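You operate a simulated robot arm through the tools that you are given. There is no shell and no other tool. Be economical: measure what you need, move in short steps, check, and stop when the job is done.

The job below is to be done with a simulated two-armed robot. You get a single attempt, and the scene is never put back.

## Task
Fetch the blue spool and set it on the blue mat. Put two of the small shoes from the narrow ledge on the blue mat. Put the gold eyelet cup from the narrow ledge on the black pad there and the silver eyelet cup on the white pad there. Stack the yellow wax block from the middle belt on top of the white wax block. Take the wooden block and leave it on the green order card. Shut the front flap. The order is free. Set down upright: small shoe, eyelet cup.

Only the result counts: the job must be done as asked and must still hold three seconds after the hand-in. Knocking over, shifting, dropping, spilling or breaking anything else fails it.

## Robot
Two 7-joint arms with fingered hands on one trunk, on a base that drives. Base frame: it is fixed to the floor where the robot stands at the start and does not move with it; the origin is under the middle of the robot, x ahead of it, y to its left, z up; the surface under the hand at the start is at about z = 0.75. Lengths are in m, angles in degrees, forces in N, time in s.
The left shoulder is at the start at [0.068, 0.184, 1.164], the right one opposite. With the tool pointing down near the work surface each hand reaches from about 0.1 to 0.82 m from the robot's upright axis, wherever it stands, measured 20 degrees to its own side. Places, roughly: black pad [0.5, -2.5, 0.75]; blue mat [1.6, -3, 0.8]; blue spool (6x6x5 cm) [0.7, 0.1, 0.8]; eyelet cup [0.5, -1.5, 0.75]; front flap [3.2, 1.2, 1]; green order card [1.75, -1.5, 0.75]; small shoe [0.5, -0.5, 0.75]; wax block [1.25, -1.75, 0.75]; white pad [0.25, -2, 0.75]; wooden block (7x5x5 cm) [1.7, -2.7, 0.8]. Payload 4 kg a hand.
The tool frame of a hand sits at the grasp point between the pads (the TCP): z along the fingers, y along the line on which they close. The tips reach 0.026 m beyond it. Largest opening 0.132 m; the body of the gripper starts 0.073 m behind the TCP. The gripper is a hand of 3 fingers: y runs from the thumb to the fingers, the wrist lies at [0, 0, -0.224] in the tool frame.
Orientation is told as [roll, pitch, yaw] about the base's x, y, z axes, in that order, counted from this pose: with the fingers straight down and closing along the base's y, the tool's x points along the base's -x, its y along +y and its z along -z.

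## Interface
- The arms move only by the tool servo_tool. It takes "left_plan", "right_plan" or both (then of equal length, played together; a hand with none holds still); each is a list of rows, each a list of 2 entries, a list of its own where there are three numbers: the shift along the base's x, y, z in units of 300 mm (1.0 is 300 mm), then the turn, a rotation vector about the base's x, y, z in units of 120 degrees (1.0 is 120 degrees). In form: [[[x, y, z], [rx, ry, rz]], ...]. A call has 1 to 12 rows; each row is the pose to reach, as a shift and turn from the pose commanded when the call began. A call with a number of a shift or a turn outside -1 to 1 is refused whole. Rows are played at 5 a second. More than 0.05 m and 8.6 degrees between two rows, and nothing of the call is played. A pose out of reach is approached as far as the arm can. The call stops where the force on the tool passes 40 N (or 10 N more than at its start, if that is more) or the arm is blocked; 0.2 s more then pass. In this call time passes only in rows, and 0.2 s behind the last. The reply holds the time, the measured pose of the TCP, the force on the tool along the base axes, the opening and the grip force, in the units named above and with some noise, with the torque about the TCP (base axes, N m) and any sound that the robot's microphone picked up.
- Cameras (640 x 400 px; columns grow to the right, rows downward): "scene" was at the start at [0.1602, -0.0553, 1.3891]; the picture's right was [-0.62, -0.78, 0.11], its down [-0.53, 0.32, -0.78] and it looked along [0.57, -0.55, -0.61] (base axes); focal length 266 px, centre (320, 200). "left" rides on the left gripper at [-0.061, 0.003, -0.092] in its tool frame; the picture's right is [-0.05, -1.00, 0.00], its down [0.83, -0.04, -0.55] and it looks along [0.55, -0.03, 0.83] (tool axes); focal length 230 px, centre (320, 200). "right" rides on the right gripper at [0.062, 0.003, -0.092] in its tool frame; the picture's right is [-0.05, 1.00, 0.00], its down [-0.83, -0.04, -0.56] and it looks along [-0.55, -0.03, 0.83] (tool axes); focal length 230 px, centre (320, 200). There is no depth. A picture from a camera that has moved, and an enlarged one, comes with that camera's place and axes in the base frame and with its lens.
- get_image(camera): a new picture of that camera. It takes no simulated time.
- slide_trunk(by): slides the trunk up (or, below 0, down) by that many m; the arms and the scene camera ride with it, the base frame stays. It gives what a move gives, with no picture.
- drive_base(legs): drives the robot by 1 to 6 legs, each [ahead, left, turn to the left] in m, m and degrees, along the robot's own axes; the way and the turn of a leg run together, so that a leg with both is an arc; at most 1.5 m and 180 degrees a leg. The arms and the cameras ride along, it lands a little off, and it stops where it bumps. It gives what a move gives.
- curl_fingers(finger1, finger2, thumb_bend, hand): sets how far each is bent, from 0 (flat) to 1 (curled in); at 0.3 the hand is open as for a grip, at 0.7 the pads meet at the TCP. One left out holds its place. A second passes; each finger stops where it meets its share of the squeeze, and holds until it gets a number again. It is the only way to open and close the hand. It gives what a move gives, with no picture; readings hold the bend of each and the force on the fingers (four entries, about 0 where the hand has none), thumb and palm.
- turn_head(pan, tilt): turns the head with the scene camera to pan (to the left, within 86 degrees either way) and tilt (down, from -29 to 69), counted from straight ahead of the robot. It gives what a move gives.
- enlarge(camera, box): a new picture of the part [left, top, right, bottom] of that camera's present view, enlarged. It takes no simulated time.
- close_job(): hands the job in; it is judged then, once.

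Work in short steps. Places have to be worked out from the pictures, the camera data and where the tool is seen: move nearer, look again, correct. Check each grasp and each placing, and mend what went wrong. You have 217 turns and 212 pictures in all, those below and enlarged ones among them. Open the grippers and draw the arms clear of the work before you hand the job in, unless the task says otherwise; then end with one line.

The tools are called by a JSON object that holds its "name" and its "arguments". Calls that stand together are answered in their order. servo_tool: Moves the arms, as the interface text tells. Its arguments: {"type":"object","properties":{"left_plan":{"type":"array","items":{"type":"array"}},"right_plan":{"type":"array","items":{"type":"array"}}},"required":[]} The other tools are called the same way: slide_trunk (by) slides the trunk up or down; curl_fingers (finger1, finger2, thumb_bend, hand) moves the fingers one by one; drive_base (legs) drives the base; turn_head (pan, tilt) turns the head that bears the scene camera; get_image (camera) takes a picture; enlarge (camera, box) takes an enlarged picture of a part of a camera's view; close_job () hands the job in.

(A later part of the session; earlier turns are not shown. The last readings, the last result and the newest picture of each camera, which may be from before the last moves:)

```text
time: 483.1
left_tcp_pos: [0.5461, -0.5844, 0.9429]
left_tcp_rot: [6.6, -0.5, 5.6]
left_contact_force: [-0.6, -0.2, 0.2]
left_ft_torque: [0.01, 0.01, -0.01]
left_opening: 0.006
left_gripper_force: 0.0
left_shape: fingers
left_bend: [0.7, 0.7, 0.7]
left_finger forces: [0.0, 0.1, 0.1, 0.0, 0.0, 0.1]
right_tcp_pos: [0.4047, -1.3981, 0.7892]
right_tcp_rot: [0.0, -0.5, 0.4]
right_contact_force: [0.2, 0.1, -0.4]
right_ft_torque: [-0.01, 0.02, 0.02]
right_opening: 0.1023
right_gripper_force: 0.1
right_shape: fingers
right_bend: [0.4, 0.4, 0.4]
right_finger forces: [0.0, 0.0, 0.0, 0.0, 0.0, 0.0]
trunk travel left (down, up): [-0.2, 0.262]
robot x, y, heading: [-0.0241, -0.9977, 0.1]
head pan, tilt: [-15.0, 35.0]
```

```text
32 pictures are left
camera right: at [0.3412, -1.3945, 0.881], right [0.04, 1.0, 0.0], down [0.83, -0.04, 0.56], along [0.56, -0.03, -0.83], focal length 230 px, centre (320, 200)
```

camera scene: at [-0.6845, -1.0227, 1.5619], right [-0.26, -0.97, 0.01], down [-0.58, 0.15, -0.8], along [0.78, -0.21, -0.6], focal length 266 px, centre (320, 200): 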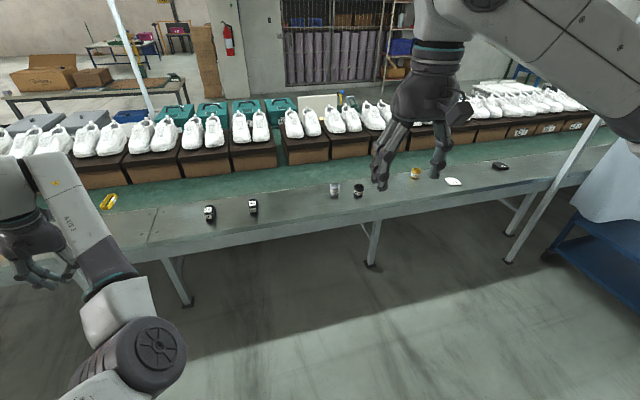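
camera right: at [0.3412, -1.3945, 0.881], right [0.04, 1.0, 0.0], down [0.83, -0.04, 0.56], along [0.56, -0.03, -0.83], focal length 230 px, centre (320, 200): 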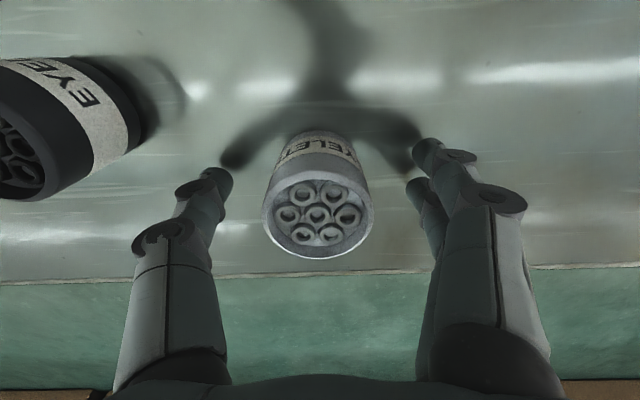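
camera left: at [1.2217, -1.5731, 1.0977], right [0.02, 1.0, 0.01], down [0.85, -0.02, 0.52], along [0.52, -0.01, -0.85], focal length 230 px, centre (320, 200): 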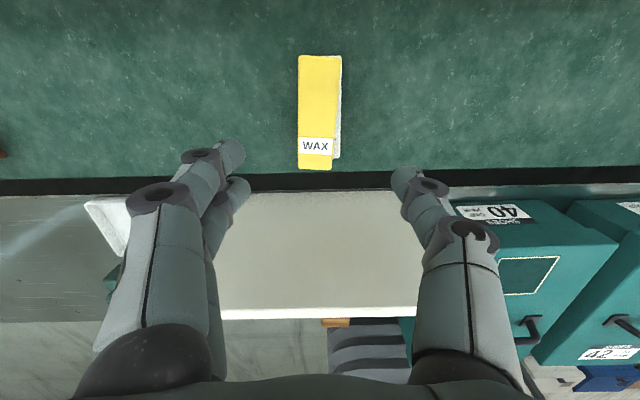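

Centered. Close and lift.

{"name": "curl_fingers", "arguments": {"hand": "right", "finger1": 0.7, "finger2": 0.7, "thumb_bend": 0.7}}

{"name": "servo_tool", "arguments": {"right_plan": [[[0, 0, 0.05], [0, 0, 0]], [[0, 0, 0.15], [0, 0, 0]], [[0, 0, 0.28], [0, 0, 0]], [[0, 0, 0.4], [0, 0, 0]]]}}

{"name": "get_image", "arguments": {"camera": "right"}}

```text
time: 484.1
left_tcp_pos: [0.5457, -0.5834, 0.9425]
left_tcp_rot: [6.6, -0.3, 5.6]
left_contact_force: [-0.2, -0.2, 0.5]
left_ft_torque: [0.01, 0.01, 0.03]
left_opening: 0.0063
left_gripper_force: 0.0
left_shape: fingers
left_bend: [0.7, 0.7, 0.7]
left_finger forces: [0.0, 0.0, 0.1, 0.1, 0.0, 0.1]
right_tcp_pos: [0.4033, -1.3972, 0.7903]
right_tcp_rot: [0.0, -0.4, 0.4]
right_contact_force: [0.0, 0.1, 0.4]
right_ft_torque: [0.02, 0.03, 0.0]
right_opening: 0.0438
right_gripper_force: 17.4
right_shape: fingers
right_bend: [0.59, 0.58, 0.61]
right_finger forces: [8.3, 9.6, 0.0, 0.0, 17.9, 0.1]
trunk travel left (down, up): [-0.2, 0.262]
robot x, y, heading: [-0.0223, -1.0023, 0.3]
head pan, tilt: [-15.0, 35.0]
```

```text
time: 485.1
left_tcp_pos: [0.5454, -0.5841, 0.9428]
left_tcp_rot: [6.5, -0.4, 5.6]
left_contact_force: [0.1, -0.7, -0.1]
left_ft_torque: [-0.01, -0.01, -0.04]
left_opening: 0.006
left_gripper_force: 0.0
left_shape: fingers
left_bend: [0.7, 0.7, 0.7]
left_finger forces: [0.1, 0.0, 0.1, 0.0, 0.0, 0.0]
right_tcp_pos: [0.4044, -1.3978, 0.9095]
right_tcp_rot: [-0.1, -0.4, 0.4]
right_contact_force: [0.0, 0.3, -0.7]
right_ft_torque: [0.01, 0.0, -0.01]
right_opening: 0.0435
right_gripper_force: 18.1
right_shape: fingers
right_bend: [0.59, 0.58, 0.62]
right_finger forces: [8.3, 9.7, 0.0, 0.0, 17.9, 0.0]
trunk travel left (down, up): [-0.2, 0.262]
robot x, y, heading: [-0.0217, -0.9987, 0.2]
head pan, tilt: [-15.0, 35.0]
```

```text
31 pictures are left
camera right: at [0.341, -1.3951, 1.0022], right [0.04, 1.0, 0.0], down [0.83, -0.04, 0.56], along [0.56, -0.03, -0.83], focal length 230 px, centre (320, 200)
```

right: 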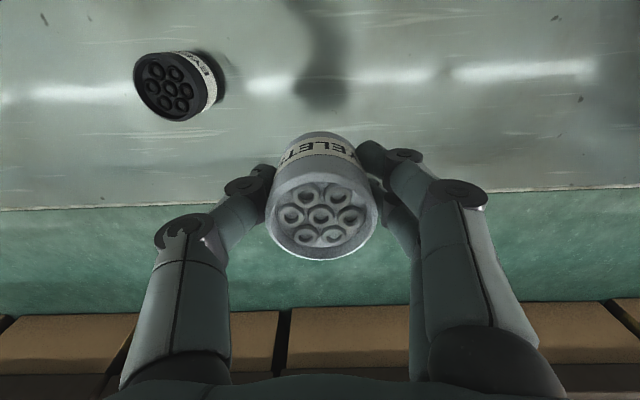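

Held upright. I drive 0.67 m right to the white pad and look.

{"name": "drive_base", "arguments": {"legs": [[0, -0.67, 0]]}}

{"name": "get_image", "arguments": {"camera": "right"}}

```text
time: 488.8
left_tcp_pos: [0.5491, -1.2571, 0.9433]
left_tcp_rot: [6.7, -0.4, 5.7]
left_contact_force: [-0.5, 0.2, -0.4]
left_ft_torque: [-0.01, -0.01, 0.0]
left_opening: 0.0062
left_gripper_force: 0.0
left_shape: fingers
left_bend: [0.7, 0.7, 0.7]
left_finger forces: [0.0, 0.0, 0.1, 0.0, 0.0, 0.0]
right_tcp_pos: [0.4104, -2.0707, 0.9097]
right_tcp_rot: [-0.1, -0.4, 0.6]
right_contact_force: [-0.6, 0.1, -1.4]
right_ft_torque: [-0.02, -0.01, 0.0]
right_opening: 0.0434
right_gripper_force: 17.6
right_shape: fingers
right_bend: [0.59, 0.58, 0.62]
right_finger forces: [8.4, 9.7, 0.0, 0.1, 17.8, 0.0]
trunk travel left (down, up): [-0.2, 0.262]
robot x, y, heading: [-0.0175, -1.672, 0.6]
head pan, tilt: [-15.0, 35.0]
```

```text
30 pictures are left
camera right: at [0.3465, -2.0685, 1.0015], right [0.04, 1.0, 0.0], down [0.83, -0.04, 0.56], along [0.56, -0.02, -0.83], focal length 230 px, centre (320, 200)
```

right: 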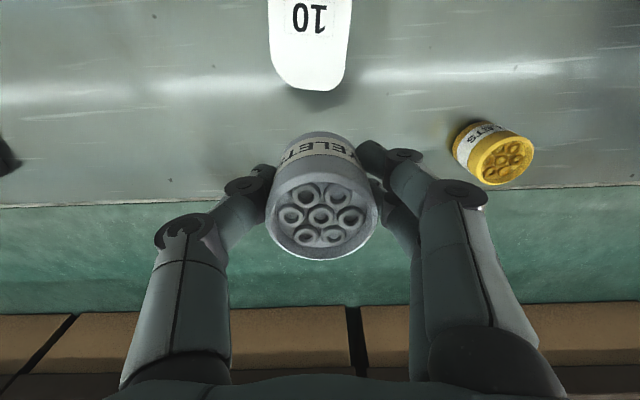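

The white pad (marked "10") lies closer to me: its far edge at x≈0.383, y centre ≈−2.08. I move the cup 8 cm back and look again.

{"name": "servo_tool", "arguments": {"right_plan": [[[-0.13, -0.02, 0], [0, 0, 0]], [[-0.26, -0.03, 0], [0, 0, 0]]]}}

{"name": "get_image", "arguments": {"camera": "right"}}

{"name": "turn_head", "arguments": {"pan": -40, "tilt": 50}}

{"name": "get_image", "arguments": {"camera": "scene"}}

```text
time: 489.4
left_tcp_pos: [0.5498, -1.2571, 0.9416]
left_tcp_rot: [6.6, -0.3, 5.9]
left_contact_force: [0.6, 0.8, -0.1]
left_ft_torque: [0.0, 0.01, -0.04]
left_opening: 0.0059
left_gripper_force: 0.2
left_shape: fingers
left_bend: [0.7, 0.7, 0.7]
left_finger forces: [0.0, 0.0, 0.0, 0.0, 0.1, 0.1]
right_tcp_pos: [0.3629, -2.077, 0.9093]
right_tcp_rot: [0.1, -0.2, 0.6]
right_contact_force: [0.0, -0.4, -1.5]
right_ft_torque: [0.02, 0.0, -0.01]
right_opening: 0.0429
right_gripper_force: 18.0
right_shape: fingers
right_bend: [0.59, 0.58, 0.62]
right_finger forces: [8.3, 9.7, 0.1, 0.0, 17.8, 0.1]
right hand out of reach, approached as far as the arm can: row 2
trunk travel left (down, up): [-0.2, 0.262]
robot x, y, heading: [-0.0171, -1.674, 0.6]
head pan, tilt: [-15.0, 35.0]
```

```text
29 pictures are left
camera right: at [0.2992, -2.0745, 1.0018], right [0.04, 1.0, 0.0], down [0.83, -0.04, 0.56], along [0.56, -0.02, -0.83], focal length 230 px, centre (320, 200)
```

right: 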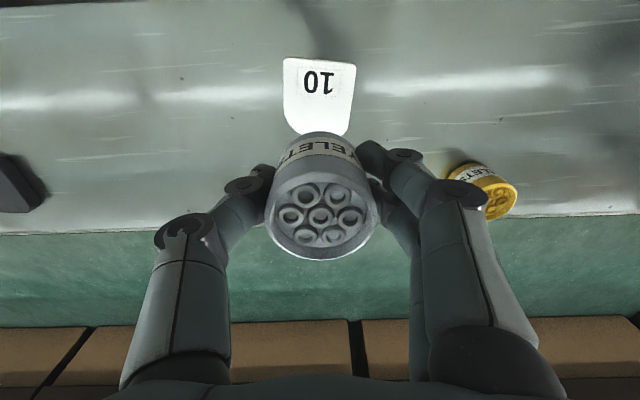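

```text
time: 490.3
left_tcp_pos: [0.5496, -1.2566, 0.9432]
left_tcp_rot: [6.5, -0.4, 5.7]
left_contact_force: [-0.4, 0.2, -0.3]
left_ft_torque: [0.0, 0.02, 0.02]
left_opening: 0.0063
left_gripper_force: 0.1
left_shape: fingers
left_bend: [0.7, 0.7, 0.7]
left_finger forces: [0.1, 0.1, 0.0, 0.0, 0.1, 0.1]
right_tcp_pos: [0.3607, -2.0775, 0.9106]
right_tcp_rot: [0.0, -0.3, 0.7]
right_contact_force: [0.0, 0.6, -1.8]
right_ft_torque: [-0.01, -0.01, -0.02]
right_opening: 0.0433
right_gripper_force: 17.7
right_shape: fingers
right_bend: [0.59, 0.58, 0.62]
right_finger forces: [8.2, 9.8, 0.0, 0.0, 17.7, 0.0]
trunk travel left (down, up): [-0.2, 0.262]
robot x, y, heading: [-0.0191, -1.6701, 0.6]
head pan, tilt: [-40.0, 50.0]
```

```text
28 pictures are left
camera scene: at [0.1255, -1.7191, 1.3621], right [-0.63, -0.77, 0.11], down [-0.69, 0.49, -0.53], along [0.35, -0.41, -0.84], focal length 266 px, centre (320, 200)
```

scene: 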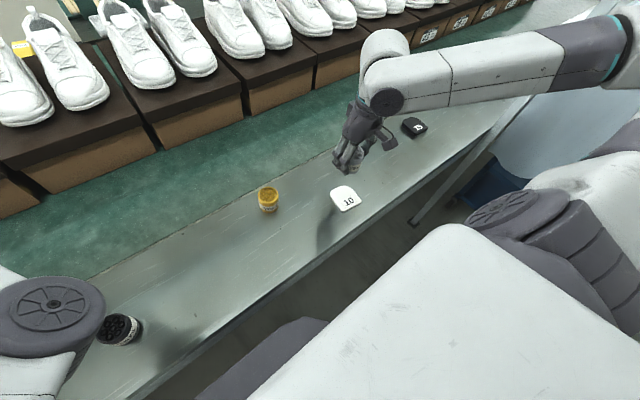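

Pad: x 0.308–0.383, y ≈−2.08 (7.5×7 cm). I back the base 1.6 cm to center the cup and lower to 0.805.

{"name": "drive_base", "arguments": {"legs": [[-0.016, -0.003, -0.5]]}}

{"name": "servo_tool", "arguments": {"right_plan": [[[0, 0, -0.13], [0, 0, 0]], [[0, 0, -0.25], [0, 0, 0]], [[0, 0, -0.34], [0, 0, 0]]]}}

{"name": "get_image", "arguments": {"camera": "right"}}

```text
time: 491.1
left_tcp_pos: [0.5387, -1.2643, 0.9417]
left_tcp_rot: [6.4, -0.1, 5.2]
left_contact_force: [0.0, -0.2, 0.5]
left_ft_torque: [-0.02, 0.0, 0.01]
left_opening: 0.0062
left_gripper_force: 0.1
left_shape: fingers
left_bend: [0.7, 0.7, 0.7]
left_finger forces: [0.0, 0.0, 0.0, 0.0, 0.1, 0.0]
right_tcp_pos: [0.3438, -2.0837, 0.91]
right_tcp_rot: [0.0, -0.2, 0.1]
right_contact_force: [1.3, -0.1, -1.4]
right_ft_torque: [0.01, 0.0, -0.01]
right_opening: 0.0432
right_gripper_force: 18.1
right_shape: fingers
right_bend: [0.59, 0.58, 0.62]
right_finger forces: [8.2, 9.7, 0.0, 0.0, 17.8, 0.0]
trunk travel left (down, up): [-0.2, 0.262]
robot x, y, heading: [-0.0364, -1.6731, -0.2]
head pan, tilt: [-40.0, 50.0]
```

```text
time: 491.9
left_tcp_pos: [0.5364, -1.2647, 0.943]
left_tcp_rot: [6.5, -0.3, 5.3]
left_contact_force: [-0.8, 0.3, -0.3]
left_ft_torque: [0.04, 0.01, -0.02]
left_opening: 0.0058
left_gripper_force: 0.0
left_shape: fingers
left_bend: [0.7, 0.7, 0.7]
left_finger forces: [0.0, 0.0, 0.1, 0.0, 0.0, 0.1]
right_tcp_pos: [0.343, -2.0846, 0.8084]
right_tcp_rot: [0.0, -0.3, 0.1]
right_contact_force: [0.2, 1.7, -0.9]
right_ft_torque: [0.0, 0.02, 0.02]
right_opening: 0.0434
right_gripper_force: 17.7
right_shape: fingers
right_bend: [0.59, 0.58, 0.62]
right_finger forces: [8.2, 9.8, 0.0, 0.1, 17.7, 0.0]
trunk travel left (down, up): [-0.2, 0.262]
robot x, y, heading: [-0.0323, -1.6724, -0.3]
head pan, tilt: [-40.0, 50.0]
```

```text
27 pictures are left
camera right: at [0.2803, -2.0811, 0.9002], right [0.05, 1.0, 0.0], down [0.83, -0.04, 0.56], along [0.56, -0.03, -0.83], focal length 230 px, centre (320, 200)
```

right: 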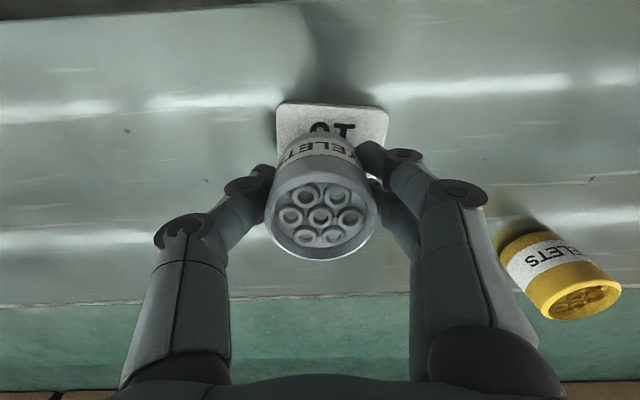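

Shift +6 mm in y and lower to contact.

{"name": "servo_tool", "arguments": {"right_plan": [[[0.01, 0.022, 0], [0, 0, 0]], [[0.01, 0.022, -0.022], [0, 0, 0]]]}}

{"name": "servo_tool", "arguments": {"right_plan": [[[0, 0, -0.01], [0, 0, 0]]]}}

```text
time: 492.4
left_tcp_pos: [0.5365, -1.2652, 0.9421]
left_tcp_rot: [6.7, -0.3, 5.3]
left_contact_force: [0.2, 0.5, -0.2]
left_ft_torque: [-0.03, -0.03, -0.02]
left_opening: 0.0059
left_gripper_force: 0.1
left_shape: fingers
left_bend: [0.7, 0.7, 0.7]
left_finger forces: [0.0, 0.0, 0.0, 0.0, 0.0, 0.0]
right_tcp_pos: [0.3465, -2.0766, 0.803]
right_tcp_rot: [0.1, -0.3, 0.2]
right_contact_force: [0.2, -0.2, -2.0]
right_ft_torque: [-0.03, 0.04, -0.04]
right_opening: 0.0435
right_gripper_force: 18.3
right_shape: fingers
right_bend: [0.59, 0.58, 0.62]
right_finger forces: [8.1, 9.8, 0.0, 0.0, 17.7, 0.0]
trunk travel left (down, up): [-0.2, 0.262]
robot x, y, heading: [-0.0351, -1.6741, -0.2]
head pan, tilt: [-40.0, 50.0]
```

```text
time: 492.9
left_tcp_pos: [0.5366, -1.2652, 0.9442]
left_tcp_rot: [6.6, -0.3, 5.3]
left_contact_force: [0.0, -0.1, 0.2]
left_ft_torque: [-0.04, 0.03, 0.0]
left_opening: 0.006
left_gripper_force: 0.1
left_shape: fingers
left_bend: [0.7, 0.7, 0.7]
left_finger forces: [0.0, 0.0, 0.0, 0.0, 0.0, 0.0]
right_tcp_pos: [0.3458, -2.0763, 0.7992]
right_tcp_rot: [0.0, -0.3, 0.1]
right_contact_force: [-0.8, 0.2, -2.6]
right_ft_torque: [-0.03, 0.01, -0.01]
right_opening: 0.0433
right_gripper_force: 17.6
right_shape: fingers
right_bend: [0.59, 0.58, 0.62]
right_finger forces: [8.3, 9.7, 0.0, 0.1, 17.6, 0.0]
trunk travel left (down, up): [-0.2, 0.262]
robot x, y, heading: [-0.0319, -1.6759, -0.2]
head pan, tilt: [-40.0, 50.0]
```

{"name": "servo_tool", "arguments": {"right_plan": [[[0, 0, -0.007], [0, 0, 0]], [[0, 0, -0.013], [0, 0, 0]]]}}

```text
time: 493.4
left_tcp_pos: [0.5359, -1.2636, 0.9428]
left_tcp_rot: [6.4, -0.4, 5.3]
left_contact_force: [-0.1, 0.4, 0.7]
left_ft_torque: [-0.05, -0.03, 0.0]
left_opening: 0.0059
left_gripper_force: 0.1
left_shape: fingers
left_bend: [0.7, 0.7, 0.7]
left_finger forces: [0.0, 0.0, 0.0, 0.0, 0.1, 0.0]
right_tcp_pos: [0.3451, -2.0758, 0.7979]
right_tcp_rot: [-0.1, -0.6, 0.0]
right_contact_force: [-1.1, -0.2, 16.0]
right_ft_torque: [-0.01, 0.05, -0.03]
right_opening: 0.0431
right_gripper_force: 20.1
right_shape: fingers
right_bend: [0.61, 0.6, 0.62]
right_finger forces: [9.3, 10.6, 0.0, 0.0, 20.0, 0.0]
trunk travel left (down, up): [-0.2, 0.262]
robot x, y, heading: [-0.0366, -1.6721, -0.2]
head pan, tilt: [-40.0, 50.0]
```

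Contact (16 N). I open slightly and lift off.

{"name": "curl_fingers", "arguments": {"hand": "right", "finger1": 0.45, "finger2": 0.45, "thumb_bend": 0.45}}

{"name": "servo_tool", "arguments": {"right_plan": [[[0, 0, 0.08], [0, 0, 0]], [[0, 0, 0.22], [0, 0, 0]], [[0, 0, 0.37], [0, 0, 0]], [[0.1, 0, 0.5], [0, 0, 0]], [[0.22, 0, 0.6], [0, 0, 0]]]}}

{"name": "drive_base", "arguments": {"legs": [[0.03, 0.2, 0]]}}

{"name": "get_image", "arguments": {"camera": "right"}}

```text
time: 494.4
left_tcp_pos: [0.5369, -1.2639, 0.9427]
left_tcp_rot: [6.5, -0.4, 5.3]
left_contact_force: [-0.4, 0.5, 1.4]
left_ft_torque: [0.02, 0.06, -0.05]
left_opening: 0.0062
left_gripper_force: 0.0
left_shape: fingers
left_bend: [0.7, 0.7, 0.7]
left_finger forces: [0.1, 0.1, 0.0, 0.1, 0.0, 0.0]
right_tcp_pos: [0.3459, -2.0768, 0.7949]
right_tcp_rot: [0.0, -0.3, 0.2]
right_contact_force: [0.2, 0.4, 0.5]
right_ft_torque: [-0.01, 0.0, 0.0]
right_opening: 0.0841
right_gripper_force: 0.0
right_shape: fingers
right_bend: [0.45, 0.45, 0.45]
right_finger forces: [0.0, 0.0, 0.0, 0.1, 0.1, 0.1]
trunk travel left (down, up): [-0.2, 0.262]
robot x, y, heading: [-0.0309, -1.6724, -0.2]
head pan, tilt: [-40.0, 50.0]
```

```text
time: 495.6
left_tcp_pos: [0.5377, -1.2664, 0.9432]
left_tcp_rot: [6.6, -0.3, 5.3]
left_contact_force: [-0.2, 0.0, 0.1]
left_ft_torque: [0.0, 0.04, 0.06]
left_opening: 0.0062
left_gripper_force: 0.0
left_shape: fingers
left_bend: [0.7, 0.7, 0.7]
left_finger forces: [0.1, 0.0, 0.0, 0.0, 0.0, 0.1]
right_tcp_pos: [0.4121, -2.0784, 0.9741]
right_tcp_rot: [0.0, -0.3, 0.0]
right_contact_force: [-0.7, -1.2, -0.3]
right_ft_torque: [0.03, 0.01, -0.02]
right_opening: 0.0846
right_gripper_force: 0.1
right_shape: fingers
right_bend: [0.45, 0.45, 0.45]
right_finger forces: [0.0, 0.1, 0.0, 0.0, 0.1, 0.0]
trunk travel left (down, up): [-0.2, 0.262]
robot x, y, heading: [-0.0371, -1.6827, 0.1]
head pan, tilt: [-40.0, 50.0]
```

```text
time: 497.2
left_tcp_pos: [0.5669, -1.0649, 0.9426]
left_tcp_rot: [6.5, -0.3, 5.3]
left_contact_force: [-0.3, -0.4, -1.0]
left_ft_torque: [0.02, -0.01, 0.0]
left_opening: 0.0056
left_gripper_force: 0.1
left_shape: fingers
left_bend: [0.7, 0.7, 0.7]
left_finger forces: [0.0, 0.1, 0.1, 0.0, 0.0, 0.0]
right_tcp_pos: [0.4419, -1.8773, 0.9762]
right_tcp_rot: [0.0, -0.3, 0.2]
right_contact_force: [0.6, 0.2, 0.1]
right_ft_torque: [-0.02, -0.02, -0.01]
right_opening: 0.0845
right_gripper_force: 0.3
right_shape: fingers
right_bend: [0.45, 0.45, 0.45]
right_finger forces: [0.1, 0.0, 0.0, 0.0, 0.1, 0.1]
trunk travel left (down, up): [-0.2, 0.262]
robot x, y, heading: [-0.0012, -1.4771, 0.1]
head pan, tilt: [-40.0, 50.0]
```

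```text
26 pictures are left
camera right: at [0.3791, -1.8744, 1.0679], right [0.05, 1.0, 0.0], down [0.83, -0.04, 0.56], along [0.56, -0.03, -0.83], focal length 230 px, centre (320, 200)
```

right: 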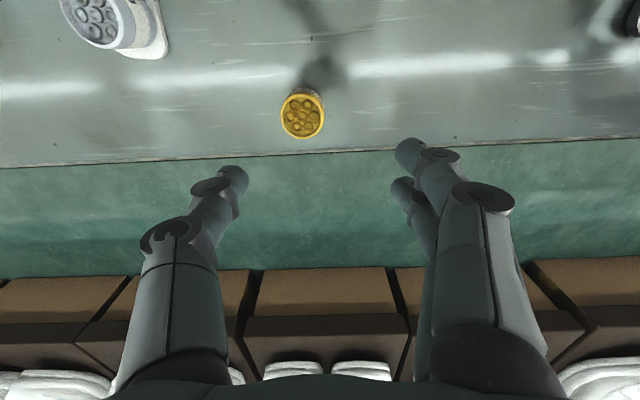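

Silver stands on the white pad. The gold cup is at ≈(0.443,−1.898). I align, open to 0.4 and descend.

{"name": "curl_fingers", "arguments": {"hand": "right", "finger1": 0.38, "finger2": 0.38, "thumb_bend": 0.38}}

{"name": "servo_tool", "arguments": {"right_plan": [[[0.005, -0.07, 0], [0, 0, 0]], [[0.005, -0.07, -0.15], [0, 0, 0]], [[0.005, -0.07, -0.3], [0, 0, 0]], [[0.005, -0.07, -0.45], [0, 0, 0]], [[0.005, -0.07, -0.55], [0, 0, 0]], [[0.005, -0.07, -0.62], [0, 0, 0]]]}}

{"name": "get_image", "arguments": {"camera": "right"}}

```text
time: 498.2
left_tcp_pos: [0.5669, -1.0658, 0.9423]
left_tcp_rot: [6.5, -0.4, 5.2]
left_contact_force: [0.4, -0.1, 0.3]
left_ft_torque: [-0.02, 0.04, 0.02]
left_opening: 0.0062
left_gripper_force: 0.1
left_shape: fingers
left_bend: [0.7, 0.7, 0.7]
left_finger forces: [0.0, 0.0, 0.0, 0.0, 0.0, 0.0]
right_tcp_pos: [0.4417, -1.8777, 0.9763]
right_tcp_rot: [0.0, -0.4, 0.2]
right_contact_force: [0.3, -0.7, 0.0]
right_ft_torque: [0.0, 0.02, 0.04]
right_opening: 0.1078
right_gripper_force: 0.1
right_shape: fingers
right_bend: [0.38, 0.38, 0.38]
right_finger forces: [0.0, 0.0, 0.0, 0.0, 0.1, 0.0]
trunk travel left (down, up): [-0.2, 0.262]
robot x, y, heading: [-0.0037, -1.4757, -0.3]
head pan, tilt: [-40.0, 50.0]
```

```text
time: 499.6
left_tcp_pos: [0.5671, -1.0659, 0.9421]
left_tcp_rot: [6.5, -0.4, 5.2]
left_contact_force: [-0.6, 0.2, -0.2]
left_ft_torque: [-0.02, 0.01, 0.0]
left_opening: 0.0061
left_gripper_force: 0.3
left_shape: fingers
left_bend: [0.7, 0.7, 0.7]
left_finger forces: [0.0, 0.1, 0.0, 0.0, 0.0, 0.1]
right_tcp_pos: [0.4428, -1.8989, 0.7887]
right_tcp_rot: [0.1, -0.3, 0.1]
right_contact_force: [-0.1, -0.6, 0.2]
right_ft_torque: [0.0, -0.03, 0.0]
right_opening: 0.108
right_gripper_force: 0.0
right_shape: fingers
right_bend: [0.38, 0.38, 0.38]
right_finger forces: [0.0, 0.1, 0.1, 0.1, 0.0, 0.0]
trunk travel left (down, up): [-0.2, 0.262]
robot x, y, heading: [-0.0054, -1.4751, -0.1]
head pan, tilt: [-40.0, 50.0]
```

```text
25 pictures are left
camera right: at [0.3806, -1.8968, 0.8817], right [0.05, 1.0, 0.0], down [0.83, -0.04, 0.56], along [0.56, -0.03, -0.83], focal length 230 px, centre (320, 200)
```

right: 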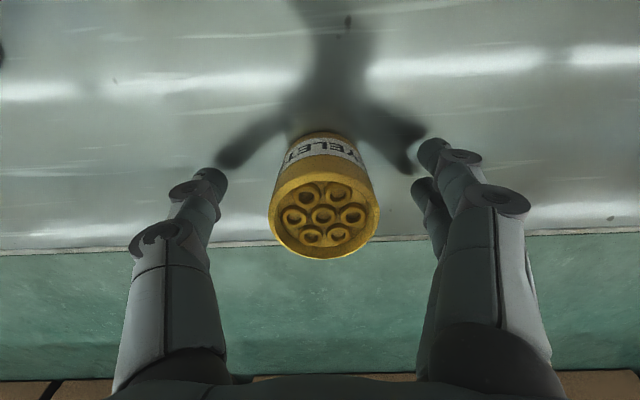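

Centered. I close, lift 15 cm, and drive right toward the black pad, keeping 10 cm farther back (arm straighter, elbow clear of the post at y≈−2.79).

{"name": "curl_fingers", "arguments": {"hand": "right", "finger1": 0.7, "finger2": 0.7, "thumb_bend": 0.7}}

{"name": "servo_tool", "arguments": {"right_plan": [[[0, 0, 0.05], [0, 0, 0]], [[0, 0, 0.17], [0, 0, 0]], [[0.1, 0.05, 0.3], [0, 0, 0]], [[0.2, 0.1, 0.42], [0, 0, 0]], [[0.33, 0.15, 0.47], [0, 0, 0]]]}}

{"name": "drive_base", "arguments": {"legs": [[-0.1, -0.3, 0], [0, -0.3, 0]]}}

{"name": "get_image", "arguments": {"camera": "right"}}

```text
time: 500.6
left_tcp_pos: [0.5676, -1.0659, 0.9426]
left_tcp_rot: [6.4, -0.3, 5.1]
left_contact_force: [-0.2, -0.2, -0.5]
left_ft_torque: [-0.01, 0.0, 0.01]
left_opening: 0.0059
left_gripper_force: 0.1
left_shape: fingers
left_bend: [0.7, 0.7, 0.7]
left_finger forces: [0.0, 0.1, 0.1, 0.1, 0.0, 0.0]
right_tcp_pos: [0.4442, -1.8998, 0.7918]
right_tcp_rot: [0.0, -0.3, 0.1]
right_contact_force: [-0.3, 0.0, 0.1]
right_ft_torque: [0.03, -0.03, -0.04]
right_opening: 0.0425
right_gripper_force: 17.2
right_shape: fingers
right_bend: [0.59, 0.58, 0.62]
right_finger forces: [7.7, 9.5, 0.0, 0.0, 17.1, 0.1]
trunk travel left (down, up): [-0.2, 0.262]
robot x, y, heading: [-0.0056, -1.4804, -0.3]
head pan, tilt: [-40.0, 50.0]
```

```text
refused: row 3 steps farther than a row can; nothing moved
```

```text
time: 504.4
left_tcp_pos: [0.4666, -1.6671, 0.943]
left_tcp_rot: [6.6, -0.3, 5.3]
left_contact_force: [-0.3, 0.4, 0.5]
left_ft_torque: [0.0, -0.02, -0.04]
left_opening: 0.0061
left_gripper_force: 0.1
left_shape: fingers
left_bend: [0.7, 0.7, 0.7]
left_finger forces: [0.1, 0.0, 0.1, 0.0, 0.0, 0.0]
right_tcp_pos: [0.3412, -2.5016, 0.7899]
right_tcp_rot: [0.0, -0.4, 0.1]
right_contact_force: [-0.7, 0.5, -1.6]
right_ft_torque: [0.0, 0.02, 0.0]
right_opening: 0.0422
right_gripper_force: 17.6
right_shape: fingers
right_bend: [0.6, 0.58, 0.62]
right_finger forces: [7.8, 9.8, 0.0, 0.0, 17.2, 0.1]
trunk travel left (down, up): [-0.2, 0.262]
robot x, y, heading: [-0.103, -2.0744, -0.3]
head pan, tilt: [-40.0, 50.0]
```

```text
24 pictures are left
camera right: at [0.279, -2.4975, 0.8818], right [0.05, 1.0, 0.0], down [0.83, -0.04, 0.56], along [0.56, -0.03, -0.83], focal length 230 px, centre (320, 200)
```

right: 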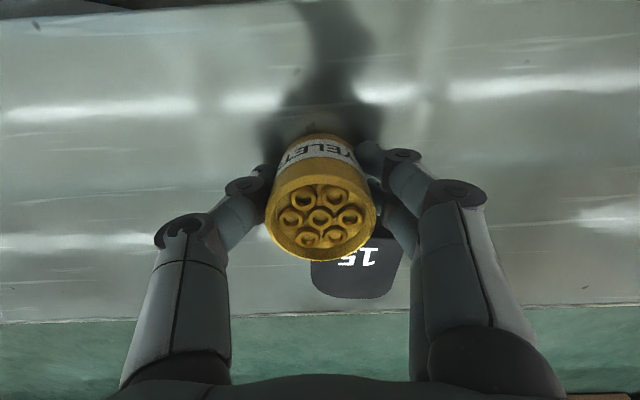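

The lift was refused and the drive ran with the cup low — I must check the silver cup at once.

{"name": "turn_head", "arguments": {"pan": -20, "tilt": 45}}

{"name": "get_image", "arguments": {"camera": "scene"}}

```text
time: 505.2
left_tcp_pos: [0.466, -1.6657, 0.9431]
left_tcp_rot: [6.5, -0.3, 5.2]
left_contact_force: [0.6, -0.1, -1.0]
left_ft_torque: [0.0, -0.02, -0.01]
left_opening: 0.0062
left_gripper_force: 0.1
left_shape: fingers
left_bend: [0.7, 0.7, 0.7]
left_finger forces: [0.1, 0.0, 0.0, 0.0, 0.1, 0.1]
right_tcp_pos: [0.3419, -2.4993, 0.7901]
right_tcp_rot: [0.0, -0.2, 0.0]
right_contact_force: [0.6, -0.4, -1.5]
right_ft_torque: [-0.02, 0.0, 0.0]
right_opening: 0.0424
right_gripper_force: 17.7
right_shape: fingers
right_bend: [0.6, 0.58, 0.62]
right_finger forces: [7.8, 9.8, 0.1, 0.0, 17.1, 0.1]
trunk travel left (down, up): [-0.2, 0.262]
robot x, y, heading: [-0.1048, -2.0788, -0.1]
head pan, tilt: [-20.0, 45.0]
```

```text
23 pictures are left
camera scene: at [0.057, -2.1036, 1.3658], right [-0.34, -0.94, 0.06], down [-0.78, 0.24, -0.58], along [0.53, -0.24, -0.81], focal length 266 px, centre (320, 200)
```

scene: 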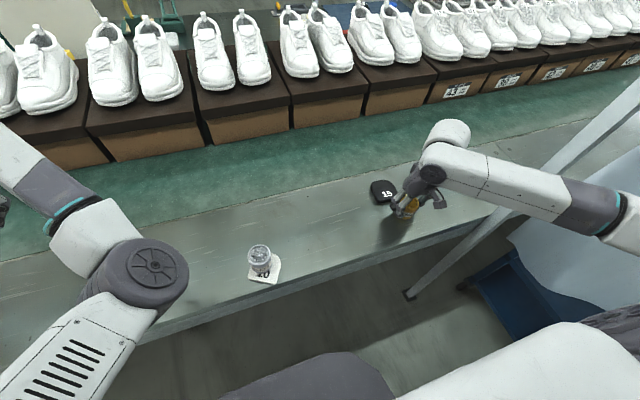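

Silver is still standing; I enlarge to see whether it is still well on its pad.

{"name": "enlarge", "arguments": {"camera": "scene", "box": [210, 220, 310, 300]}}

```text
5.00 times, centred on (260, 260) of scene
camera zoom: at [0.057, -2.1036, 1.3658], right [-0.34, -0.94, 0.06], down [-0.78, 0.24, -0.58], along [0.53, -0.24, -0.81], focal length 1332 px, centre (620, -100)
```

zoom: 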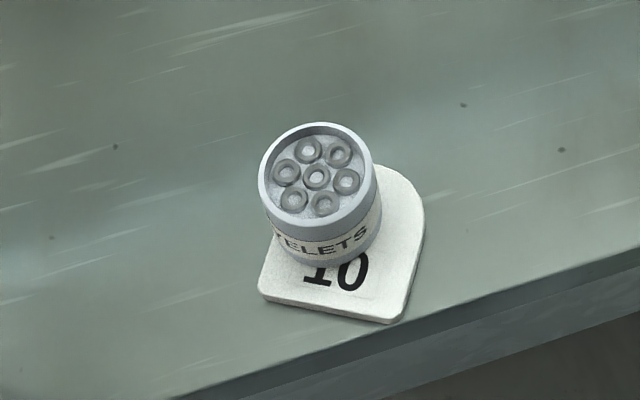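

Silver is still fully on the pad. Now I lift the gold cup straight up first, then move it over the black pad (≈(0.432,−2.473)).

{"name": "servo_tool", "arguments": {"right_plan": [[[0, 0, 0.1], [0, 0, 0]], [[0, 0, 0.24], [0, 0, 0]], [[0.1, 0.03, 0.3], [0, 0, 0]], [[0.2, 0.06, 0.3], [0, 0, 0]], [[0.3, 0.088, 0.3], [0, 0, 0]]]}}

{"name": "get_image", "arguments": {"camera": "right"}}

{"name": "enlarge", "arguments": {"camera": "scene", "box": [320, 130, 480, 250]}}

```text
time: 506.4
left_tcp_pos: [0.4657, -1.6657, 0.9417]
left_tcp_rot: [6.5, -0.3, 5.2]
left_contact_force: [0.1, 0.1, 0.2]
left_ft_torque: [0.02, 0.01, -0.03]
left_opening: 0.0059
left_gripper_force: 0.0
left_shape: fingers
left_bend: [0.7, 0.7, 0.7]
left_finger forces: [0.1, 0.1, 0.0, 0.0, 0.0, 0.1]
right_tcp_pos: [0.4325, -2.4753, 0.8787]
right_tcp_rot: [-0.1, -0.3, 0.1]
right_contact_force: [0.0, -0.3, -1.4]
right_ft_torque: [0.01, 0.05, -0.02]
right_opening: 0.042
right_gripper_force: 17.2
right_shape: fingers
right_bend: [0.6, 0.58, 0.62]
right_finger forces: [7.7, 9.6, 0.0, 0.0, 16.9, 0.1]
trunk travel left (down, up): [-0.2, 0.262]
robot x, y, heading: [-0.1057, -2.075, -0.1]
head pan, tilt: [-20.0, 45.0]
```

```text
21 pictures are left
camera right: at [0.3695, -2.4711, 0.9713], right [0.05, 1.0, 0.0], down [0.83, -0.04, 0.56], along [0.56, -0.03, -0.83], focal length 230 px, centre (320, 200)
```

right: 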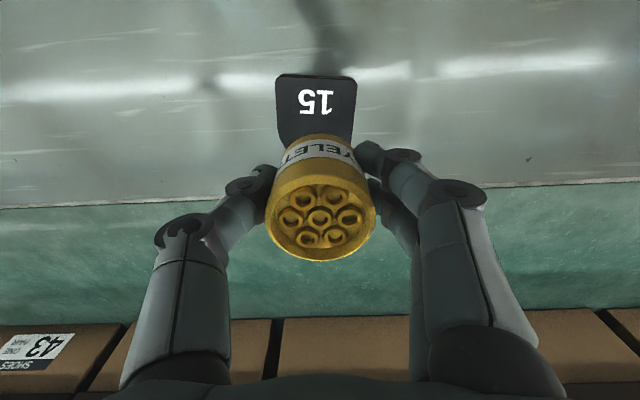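

```text
3.33 times, centred on (400, 190) of scene
camera zoom: at [0.0582, -2.1034, 1.3656], right [-0.34, -0.94, 0.06], down [-0.78, 0.24, -0.58], along [0.53, -0.24, -0.81], focal length 888 px, centre (53, 233)
```

zoom: 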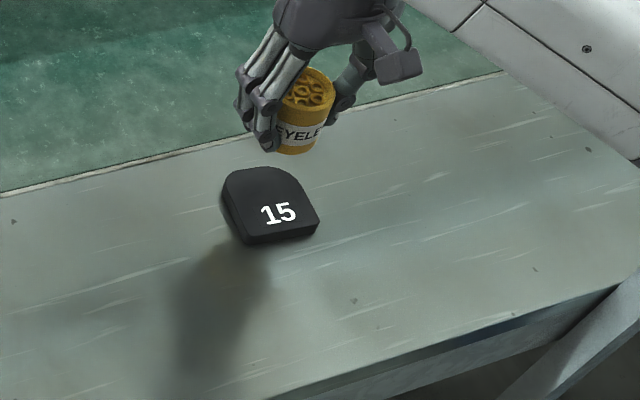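

The cup is centered over the black pad. Lower to 0.81 then fine steps.

{"name": "servo_tool", "arguments": {"right_plan": [[[-0.005, 0, -0.1], [0, 0, 0]], [[-0.005, 0, -0.19], [0, 0, 0]], [[-0.005, 0, -0.235], [0, 0, 0]]]}}

{"name": "servo_tool", "arguments": {"right_plan": [[[0, 0, -0.01], [0, 0, 0]], [[0, 0, -0.02], [0, 0, 0]]]}}

```text
time: 507.2
left_tcp_pos: [0.4649, -1.6671, 0.9429]
left_tcp_rot: [6.5, -0.4, 5.2]
left_contact_force: [-0.1, -0.1, 0.5]
left_ft_torque: [0.03, 0.01, 0.02]
left_opening: 0.006
left_gripper_force: 0.0
left_shape: fingers
left_bend: [0.7, 0.7, 0.7]
left_finger forces: [0.0, 0.1, 0.0, 0.0, 0.0, 0.1]
right_tcp_pos: [0.4296, -2.4737, 0.809]
right_tcp_rot: [0.0, -0.3, 0.0]
right_contact_force: [-1.1, -1.0, -1.8]
right_ft_torque: [0.03, 0.04, -0.04]
right_opening: 0.0425
right_gripper_force: 17.4
right_shape: fingers
right_bend: [0.6, 0.58, 0.62]
right_finger forces: [7.7, 9.6, 0.0, 0.0, 17.0, 0.0]
trunk travel left (down, up): [-0.2, 0.262]
robot x, y, heading: [-0.1075, -2.078, 0.0]
head pan, tilt: [-20.0, 45.0]
```

```text
time: 507.8
left_tcp_pos: [0.4646, -1.6659, 0.9439]
left_tcp_rot: [6.5, -0.4, 5.2]
left_contact_force: [-0.2, -0.2, 0.7]
left_ft_torque: [0.05, 0.02, -0.01]
left_opening: 0.006
left_gripper_force: 0.1
left_shape: fingers
left_bend: [0.7, 0.7, 0.7]
left_finger forces: [0.0, 0.0, 0.0, 0.1, 0.1, 0.0]
right_tcp_pos: [0.4294, -2.4744, 0.804]
right_tcp_rot: [0.0, -0.4, 0.1]
right_contact_force: [0.6, -0.3, 0.6]
right_ft_torque: [-0.01, 0.01, 0.02]
right_opening: 0.042
right_gripper_force: 17.3
right_shape: fingers
right_bend: [0.6, 0.58, 0.62]
right_finger forces: [7.8, 9.9, 0.0, 0.0, 17.3, 0.0]
trunk travel left (down, up): [-0.2, 0.262]
robot x, y, heading: [-0.1062, -2.076, -0.2]
head pan, tilt: [-20.0, 45.0]
```

First touch; 2 mm more, then release and lift.

{"name": "servo_tool", "arguments": {"right_plan": [[[0, 0, -0.007], [0, 0, 0]]]}}

{"name": "curl_fingers", "arguments": {"hand": "right", "finger1": 0.45, "finger2": 0.45, "thumb_bend": 0.45}}

{"name": "servo_tool", "arguments": {"right_plan": [[[0, 0, 0.08], [0, 0, 0]], [[0, 0, 0.22], [0, 0, 0]], [[0, 0, 0.37], [0, 0, 0]], [[0, 0, 0.52], [0, 0, 0]], [[0, 0, 0.67], [0, 0, 0]]]}}

{"name": "enlarge", "arguments": {"camera": "scene", "box": [210, 130, 450, 290]}}

```text
time: 508.2
left_tcp_pos: [0.4648, -1.6658, 0.9435]
left_tcp_rot: [6.6, -0.4, 5.2]
left_contact_force: [0.2, 0.7, -0.4]
left_ft_torque: [0.04, 0.01, -0.01]
left_opening: 0.0058
left_gripper_force: 0.0
left_shape: fingers
left_bend: [0.7, 0.7, 0.7]
left_finger forces: [0.0, 0.1, 0.0, 0.1, 0.0, 0.0]
right_tcp_pos: [0.4307, -2.4735, 0.8037]
right_tcp_rot: [-0.1, -0.6, 0.1]
right_contact_force: [-0.9, -0.5, 9.3]
right_ft_torque: [-0.06, -0.03, 0.01]
right_opening: 0.042
right_gripper_force: 18.8
right_shape: fingers
right_bend: [0.6, 0.59, 0.62]
right_finger forces: [8.4, 10.5, 0.1, 0.1, 18.4, 0.0]
trunk travel left (down, up): [-0.2, 0.262]
robot x, y, heading: [-0.1021, -2.0779, 0.0]
head pan, tilt: [-20.0, 45.0]
```

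```text
time: 509.2
left_tcp_pos: [0.4651, -1.667, 0.9436]
left_tcp_rot: [6.4, -0.4, 5.2]
left_contact_force: [0.6, -0.1, 0.6]
left_ft_torque: [0.0, 0.02, -0.01]
left_opening: 0.0062
left_gripper_force: 0.1
left_shape: fingers
left_bend: [0.7, 0.7, 0.7]
left_finger forces: [0.0, 0.1, 0.0, 0.0, 0.1, 0.0]
right_tcp_pos: [0.4299, -2.4738, 0.8017]
right_tcp_rot: [0.0, -0.4, 0.2]
right_contact_force: [-0.7, -0.6, 0.5]
right_ft_torque: [-0.01, -0.02, -0.03]
right_opening: 0.0838
right_gripper_force: 0.1
right_shape: fingers
right_bend: [0.45, 0.45, 0.45]
right_finger forces: [0.0, 0.0, 0.1, 0.0, 0.1, 0.0]
trunk travel left (down, up): [-0.2, 0.262]
robot x, y, heading: [-0.1057, -2.075, -0.1]
head pan, tilt: [-20.0, 45.0]
```

```text
time: 510.4
left_tcp_pos: [0.4646, -1.6654, 0.9436]
left_tcp_rot: [6.5, -0.4, 5.2]
left_contact_force: [0.3, 0.3, 0.2]
left_ft_torque: [0.01, 0.03, 0.02]
left_opening: 0.0059
left_gripper_force: 0.0
left_shape: fingers
left_bend: [0.7, 0.7, 0.7]
left_finger forces: [0.1, 0.1, 0.0, 0.0, 0.0, 0.1]
right_tcp_pos: [0.431, -2.4742, 1.0042]
right_tcp_rot: [0.0, -0.3, 0.1]
right_contact_force: [0.2, 0.5, -0.1]
right_ft_torque: [0.0, 0.02, -0.04]
right_opening: 0.084
right_gripper_force: 0.1
right_shape: fingers
right_bend: [0.45, 0.45, 0.45]
right_finger forces: [0.0, 0.1, 0.0, 0.1, 0.1, 0.0]
trunk travel left (down, up): [-0.2, 0.262]
robot x, y, heading: [-0.107, -2.0738, 0.1]
head pan, tilt: [-20.0, 45.0]
```

```text
2.50 times, centred on (330, 210) of scene
camera zoom: at [0.0562, -2.1033, 1.366], right [-0.34, -0.94, 0.06], down [-0.78, 0.24, -0.58], along [0.53, -0.24, -0.81], focal length 666 px, centre (295, 175)
```

zoom: 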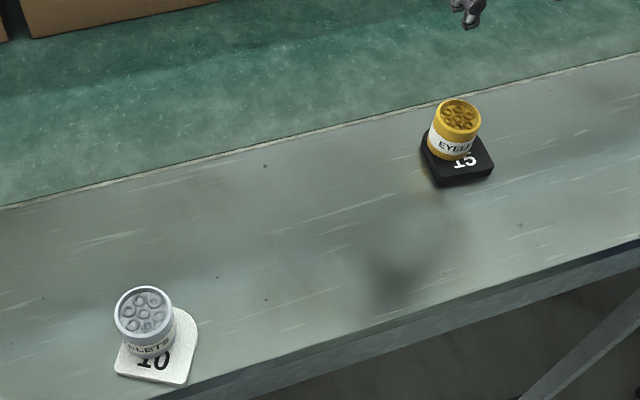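

Both cups stand on their pads. Next the second shoe (size 43 at ≈(0.38,−0.975)) with the left hand: drive there, square and open the left hand.

{"name": "drive_base", "arguments": {"legs": [[-0.08, 0.69, 0]]}}

{"name": "servo_tool", "arguments": {"left_plan": [[[0, 0, 0.1], [-0.027, 0, -0.02]], [[0, 0, 0.15], [-0.054, 0, -0.04]]]}}

{"name": "curl_fingers", "arguments": {"hand": "left", "finger1": 0.3, "finger2": 0.3, "thumb_bend": 0.3}}

{"name": "get_image", "arguments": {"camera": "left"}}

```text
time: 514.2
left_tcp_pos: [0.3818, -0.9733, 0.9427]
left_tcp_rot: [6.5, -0.3, 5.7]
left_contact_force: [-0.1, 0.8, 0.5]
left_ft_torque: [-0.02, 0.02, -0.03]
left_opening: 0.0059
left_gripper_force: 0.1
left_shape: fingers
left_bend: [0.7, 0.7, 0.7]
left_finger forces: [0.1, 0.0, 0.0, 0.1, 0.0, 0.0]
right_tcp_pos: [0.353, -1.7808, 1.0044]
right_tcp_rot: [0.0, -0.3, 0.6]
right_contact_force: [-0.5, 0.1, 0.5]
right_ft_torque: [0.0, -0.02, 0.01]
right_opening: 0.0841
right_gripper_force: 0.0
right_shape: fingers
right_bend: [0.45, 0.45, 0.45]
right_finger forces: [0.0, 0.0, 0.0, 0.1, 0.1, 0.0]
trunk travel left (down, up): [-0.2, 0.262]
robot x, y, heading: [-0.1855, -1.3876, 0.3]
head pan, tilt: [-20.0, 45.0]
```

```text
time: 514.9
left_tcp_pos: [0.3887, -0.961, 0.9852]
left_tcp_rot: [0.0, 0.0, 0.8]
left_contact_force: [-0.9, 0.0, -0.6]
left_ft_torque: [-0.03, 0.01, 0.02]
left_opening: 0.0062
left_gripper_force: 0.0
left_shape: fingers
left_bend: [0.7, 0.7, 0.7]
left_finger forces: [0.1, 0.0, 0.1, 0.1, 0.1, 0.0]
left hand out of reach, approached as far as the arm can: row 1, 2
right_tcp_pos: [0.3524, -1.7816, 1.0042]
right_tcp_rot: [0.0, -0.3, 0.5]
right_contact_force: [0.0, -0.5, 0.6]
right_ft_torque: [0.03, -0.03, 0.0]
right_opening: 0.084
right_gripper_force: 0.1
right_shape: fingers
right_bend: [0.45, 0.45, 0.45]
right_finger forces: [0.0, 0.0, 0.0, 0.0, 0.0, 0.0]
trunk travel left (down, up): [-0.2, 0.262]
robot x, y, heading: [-0.188, -1.3913, 0.6]
head pan, tilt: [-20.0, 45.0]
```

```text
time: 515.9
left_tcp_pos: [0.3888, -0.9623, 0.986]
left_tcp_rot: [0.1, 0.0, 0.8]
left_contact_force: [0.3, 1.0, -0.8]
left_ft_torque: [0.01, 0.02, 0.02]
left_opening: 0.1339
left_gripper_force: 0.0
left_shape: fingers
left_bend: [0.3, 0.3, 0.3]
left_finger forces: [0.0, 0.1, 0.0, 0.1, 0.0, 0.1]
right_tcp_pos: [0.3528, -1.7813, 1.0027]
right_tcp_rot: [0.0, -0.3, 0.5]
right_contact_force: [0.5, -0.7, 0.4]
right_ft_torque: [0.0, 0.0, 0.0]
right_opening: 0.0841
right_gripper_force: 0.0
right_shape: fingers
right_bend: [0.45, 0.45, 0.45]
right_finger forces: [0.0, 0.0, 0.0, 0.1, 0.1, 0.0]
trunk travel left (down, up): [-0.2, 0.262]
robot x, y, heading: [-0.1912, -1.3849, 0.5]
head pan, tilt: [-20.0, 45.0]
```

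```text
18 pictures are left
camera left: at [0.451, -0.9577, 1.0784], right [0.07, -1.0, 0.0], down [-0.83, -0.06, 0.56], along [-0.55, -0.04, -0.83], focal length 230 px, centre (320, 200)
```

left: 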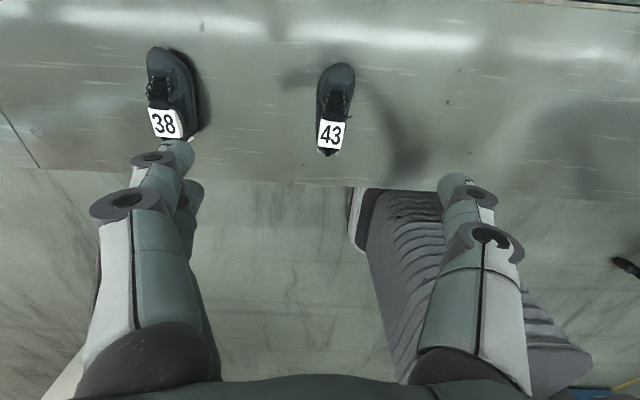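

Shoe 43: centre ≈(0.384,−0.982), yaw −6°. I go down to ≈0.86 aligned, and read the pose.

{"name": "servo_tool", "arguments": {"left_plan": [[[0, -0.03, -0.14], [0, 0, -0.026]], [[0, -0.05, -0.28], [0, 0, -0.053]], [[0, -0.05, -0.42], [0, 0, -0.053]]]}}

{"name": "get_image", "arguments": {"camera": "left"}}

```text
time: 516.6
left_tcp_pos: [0.3893, -0.9755, 0.8574]
left_tcp_rot: [0.0, 0.1, -5.4]
left_contact_force: [0.2, 0.5, 0.0]
left_ft_torque: [0.03, 0.02, 0.02]
left_opening: 0.1339
left_gripper_force: 0.0
left_shape: fingers
left_bend: [0.3, 0.3, 0.3]
left_finger forces: [0.0, 0.0, 0.0, 0.0, 0.0, 0.0]
right_tcp_pos: [0.3537, -1.7807, 1.0029]
right_tcp_rot: [0.0, -0.3, 0.5]
right_contact_force: [-0.9, 0.7, -0.8]
right_ft_torque: [-0.01, 0.04, 0.02]
right_opening: 0.0839
right_gripper_force: 0.0
right_shape: fingers
right_bend: [0.45, 0.45, 0.45]
right_finger forces: [0.1, 0.1, 0.1, 0.1, 0.0, 0.0]
trunk travel left (down, up): [-0.2, 0.262]
robot x, y, heading: [-0.1862, -1.3908, 0.4]
head pan, tilt: [-20.0, 45.0]
```

```text
17 pictures are left
camera left: at [0.4514, -0.9788, 0.9511], right [-0.04, -1.0, 0.0], down [-0.83, 0.04, 0.56], along [-0.55, 0.03, -0.83], focal length 230 px, centre (320, 200)
```

left: 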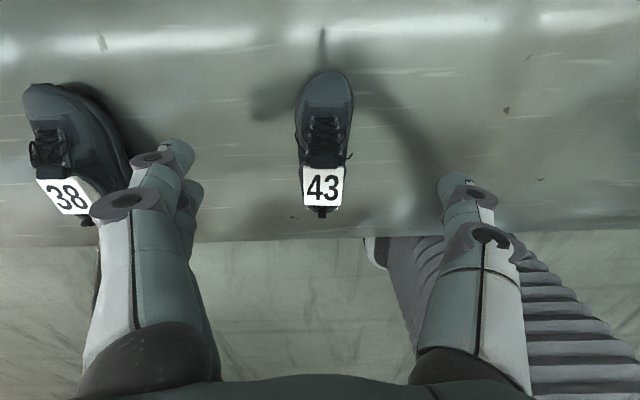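

Aligned. I pre-close to 0.4, descend to 0.789 and grip.

{"name": "curl_fingers", "arguments": {"hand": "left", "finger1": 0.4, "finger2": 0.4, "thumb_bend": 0.4}}

{"name": "servo_tool", "arguments": {"left_plan": [[[-0.012, -0.01, -0.12], [0, 0, 0]], [[-0.012, -0.01, -0.226], [0, 0, 0]]]}}

{"name": "curl_fingers", "arguments": {"hand": "left", "finger1": 0.7, "finger2": 0.7, "thumb_bend": 0.7}}

{"name": "servo_tool", "arguments": {"left_plan": [[[0, 0, 0.06], [0, 0, 0]], [[0, 0, 0.2], [0, 0, 0]], [[0, 0, 0.35], [0, 0, 0]], [[0, 0, 0.5], [0, 0, 0]]]}}

{"name": "get_image", "arguments": {"camera": "left"}}

```text
time: 517.6
left_tcp_pos: [0.3881, -0.9765, 0.859]
left_tcp_rot: [0.1, 0.0, -5.5]
left_contact_force: [-0.6, -0.4, 0.0]
left_ft_torque: [0.01, -0.01, 0.01]
left_opening: 0.1023
left_gripper_force: 0.0
left_shape: fingers
left_bend: [0.4, 0.4, 0.4]
left_finger forces: [0.0, 0.0, 0.0, 0.1, 0.0, 0.0]
right_tcp_pos: [0.3528, -1.7823, 1.0014]
right_tcp_rot: [0.0, -0.3, 0.5]
right_contact_force: [0.0, 1.6, 0.6]
right_ft_torque: [0.0, 0.0, 0.0]
right_opening: 0.0841
right_gripper_force: 0.2
right_shape: fingers
right_bend: [0.45, 0.45, 0.45]
right_finger forces: [0.0, 0.1, 0.0, 0.0, 0.0, 0.1]
trunk travel left (down, up): [-0.2, 0.262]
robot x, y, heading: [-0.1858, -1.3909, 0.3]
head pan, tilt: [-20.0, 45.0]
```

```text
time: 518.2
left_tcp_pos: [0.3865, -0.9751, 0.7951]
left_tcp_rot: [0.4, -0.2, -5.1]
left_contact_force: [0.0, 0.5, -0.1]
left_ft_torque: [-0.01, -0.01, 0.01]
left_opening: 0.1023
left_gripper_force: 0.1
left_shape: fingers
left_bend: [0.4, 0.4, 0.4]
left_finger forces: [0.0, 0.1, 0.0, 0.1, 0.0, 0.1]
right_tcp_pos: [0.3523, -1.7809, 1.0033]
right_tcp_rot: [0.0, -0.2, 0.5]
right_contact_force: [-0.1, 0.5, -0.2]
right_ft_torque: [-0.01, -0.01, -0.01]
right_opening: 0.0842
right_gripper_force: 0.0
right_shape: fingers
right_bend: [0.45, 0.45, 0.45]
right_finger forces: [0.0, 0.0, 0.0, 0.0, 0.0, 0.0]
trunk travel left (down, up): [-0.2, 0.262]
robot x, y, heading: [-0.1846, -1.3893, 0.6]
head pan, tilt: [-20.0, 45.0]
```

```text
time: 519.2
left_tcp_pos: [0.3852, -0.9752, 0.7934]
left_tcp_rot: [0.5, -0.1, -5.1]
left_contact_force: [1.1, -0.2, 0.5]
left_ft_torque: [0.01, -0.03, -0.01]
left_opening: 0.0422
left_gripper_force: 16.8
left_shape: fingers
left_bend: [0.59, 0.6, 0.62]
left_finger forces: [8.7, 8.1, 0.1, 0.0, 16.9, 0.1]
right_tcp_pos: [0.3528, -1.7803, 1.0013]
right_tcp_rot: [0.0, -0.3, 0.6]
right_contact_force: [0.4, -0.3, -0.7]
right_ft_torque: [0.01, 0.05, -0.01]
right_opening: 0.0839
right_gripper_force: 0.0
right_shape: fingers
right_bend: [0.45, 0.45, 0.45]
right_finger forces: [0.1, 0.1, 0.0, 0.0, 0.0, 0.1]
trunk travel left (down, up): [-0.2, 0.262]
robot x, y, heading: [-0.1848, -1.3894, 0.3]
head pan, tilt: [-20.0, 45.0]
```

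```text
time: 520.2
left_tcp_pos: [0.3888, -0.9772, 0.9399]
left_tcp_rot: [0.1, 0.1, -5.5]
left_contact_force: [-1.2, 0.3, -0.5]
left_ft_torque: [-0.01, -0.05, 0.01]
left_opening: 0.0419
left_gripper_force: 16.7
left_shape: fingers
left_bend: [0.59, 0.6, 0.62]
left_finger forces: [8.7, 8.0, 0.0, 0.0, 16.6, 0.1]
left hand out of reach, approached as far as the arm can: row 4
right_tcp_pos: [0.3526, -1.7834, 1.002]
right_tcp_rot: [0.0, -0.3, 0.4]
right_contact_force: [-0.1, -0.5, 0.3]
right_ft_torque: [-0.02, 0.0, 0.0]
right_opening: 0.0841
right_gripper_force: 0.0
right_shape: fingers
right_bend: [0.45, 0.45, 0.45]
right_finger forces: [0.0, 0.1, 0.1, 0.0, 0.0, 0.0]
trunk travel left (down, up): [-0.2, 0.262]
robot x, y, heading: [-0.1848, -1.3895, 0.4]
head pan, tilt: [-20.0, 45.0]
```

```text
16 pictures are left
camera left: at [0.4511, -0.9798, 1.0335], right [-0.04, -1.0, 0.0], down [-0.83, 0.04, 0.56], along [-0.56, 0.03, -0.83], focal length 230 px, centre (320, 200)
```

left: 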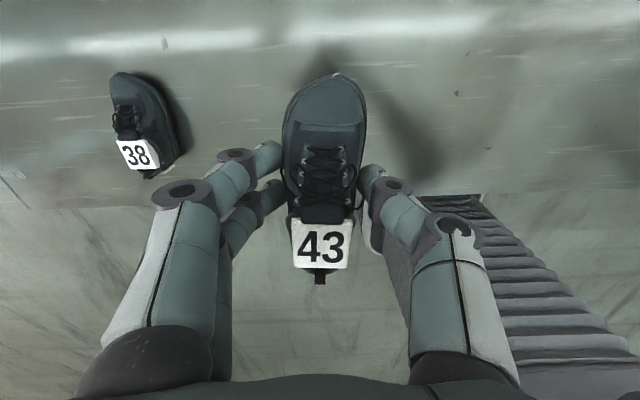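

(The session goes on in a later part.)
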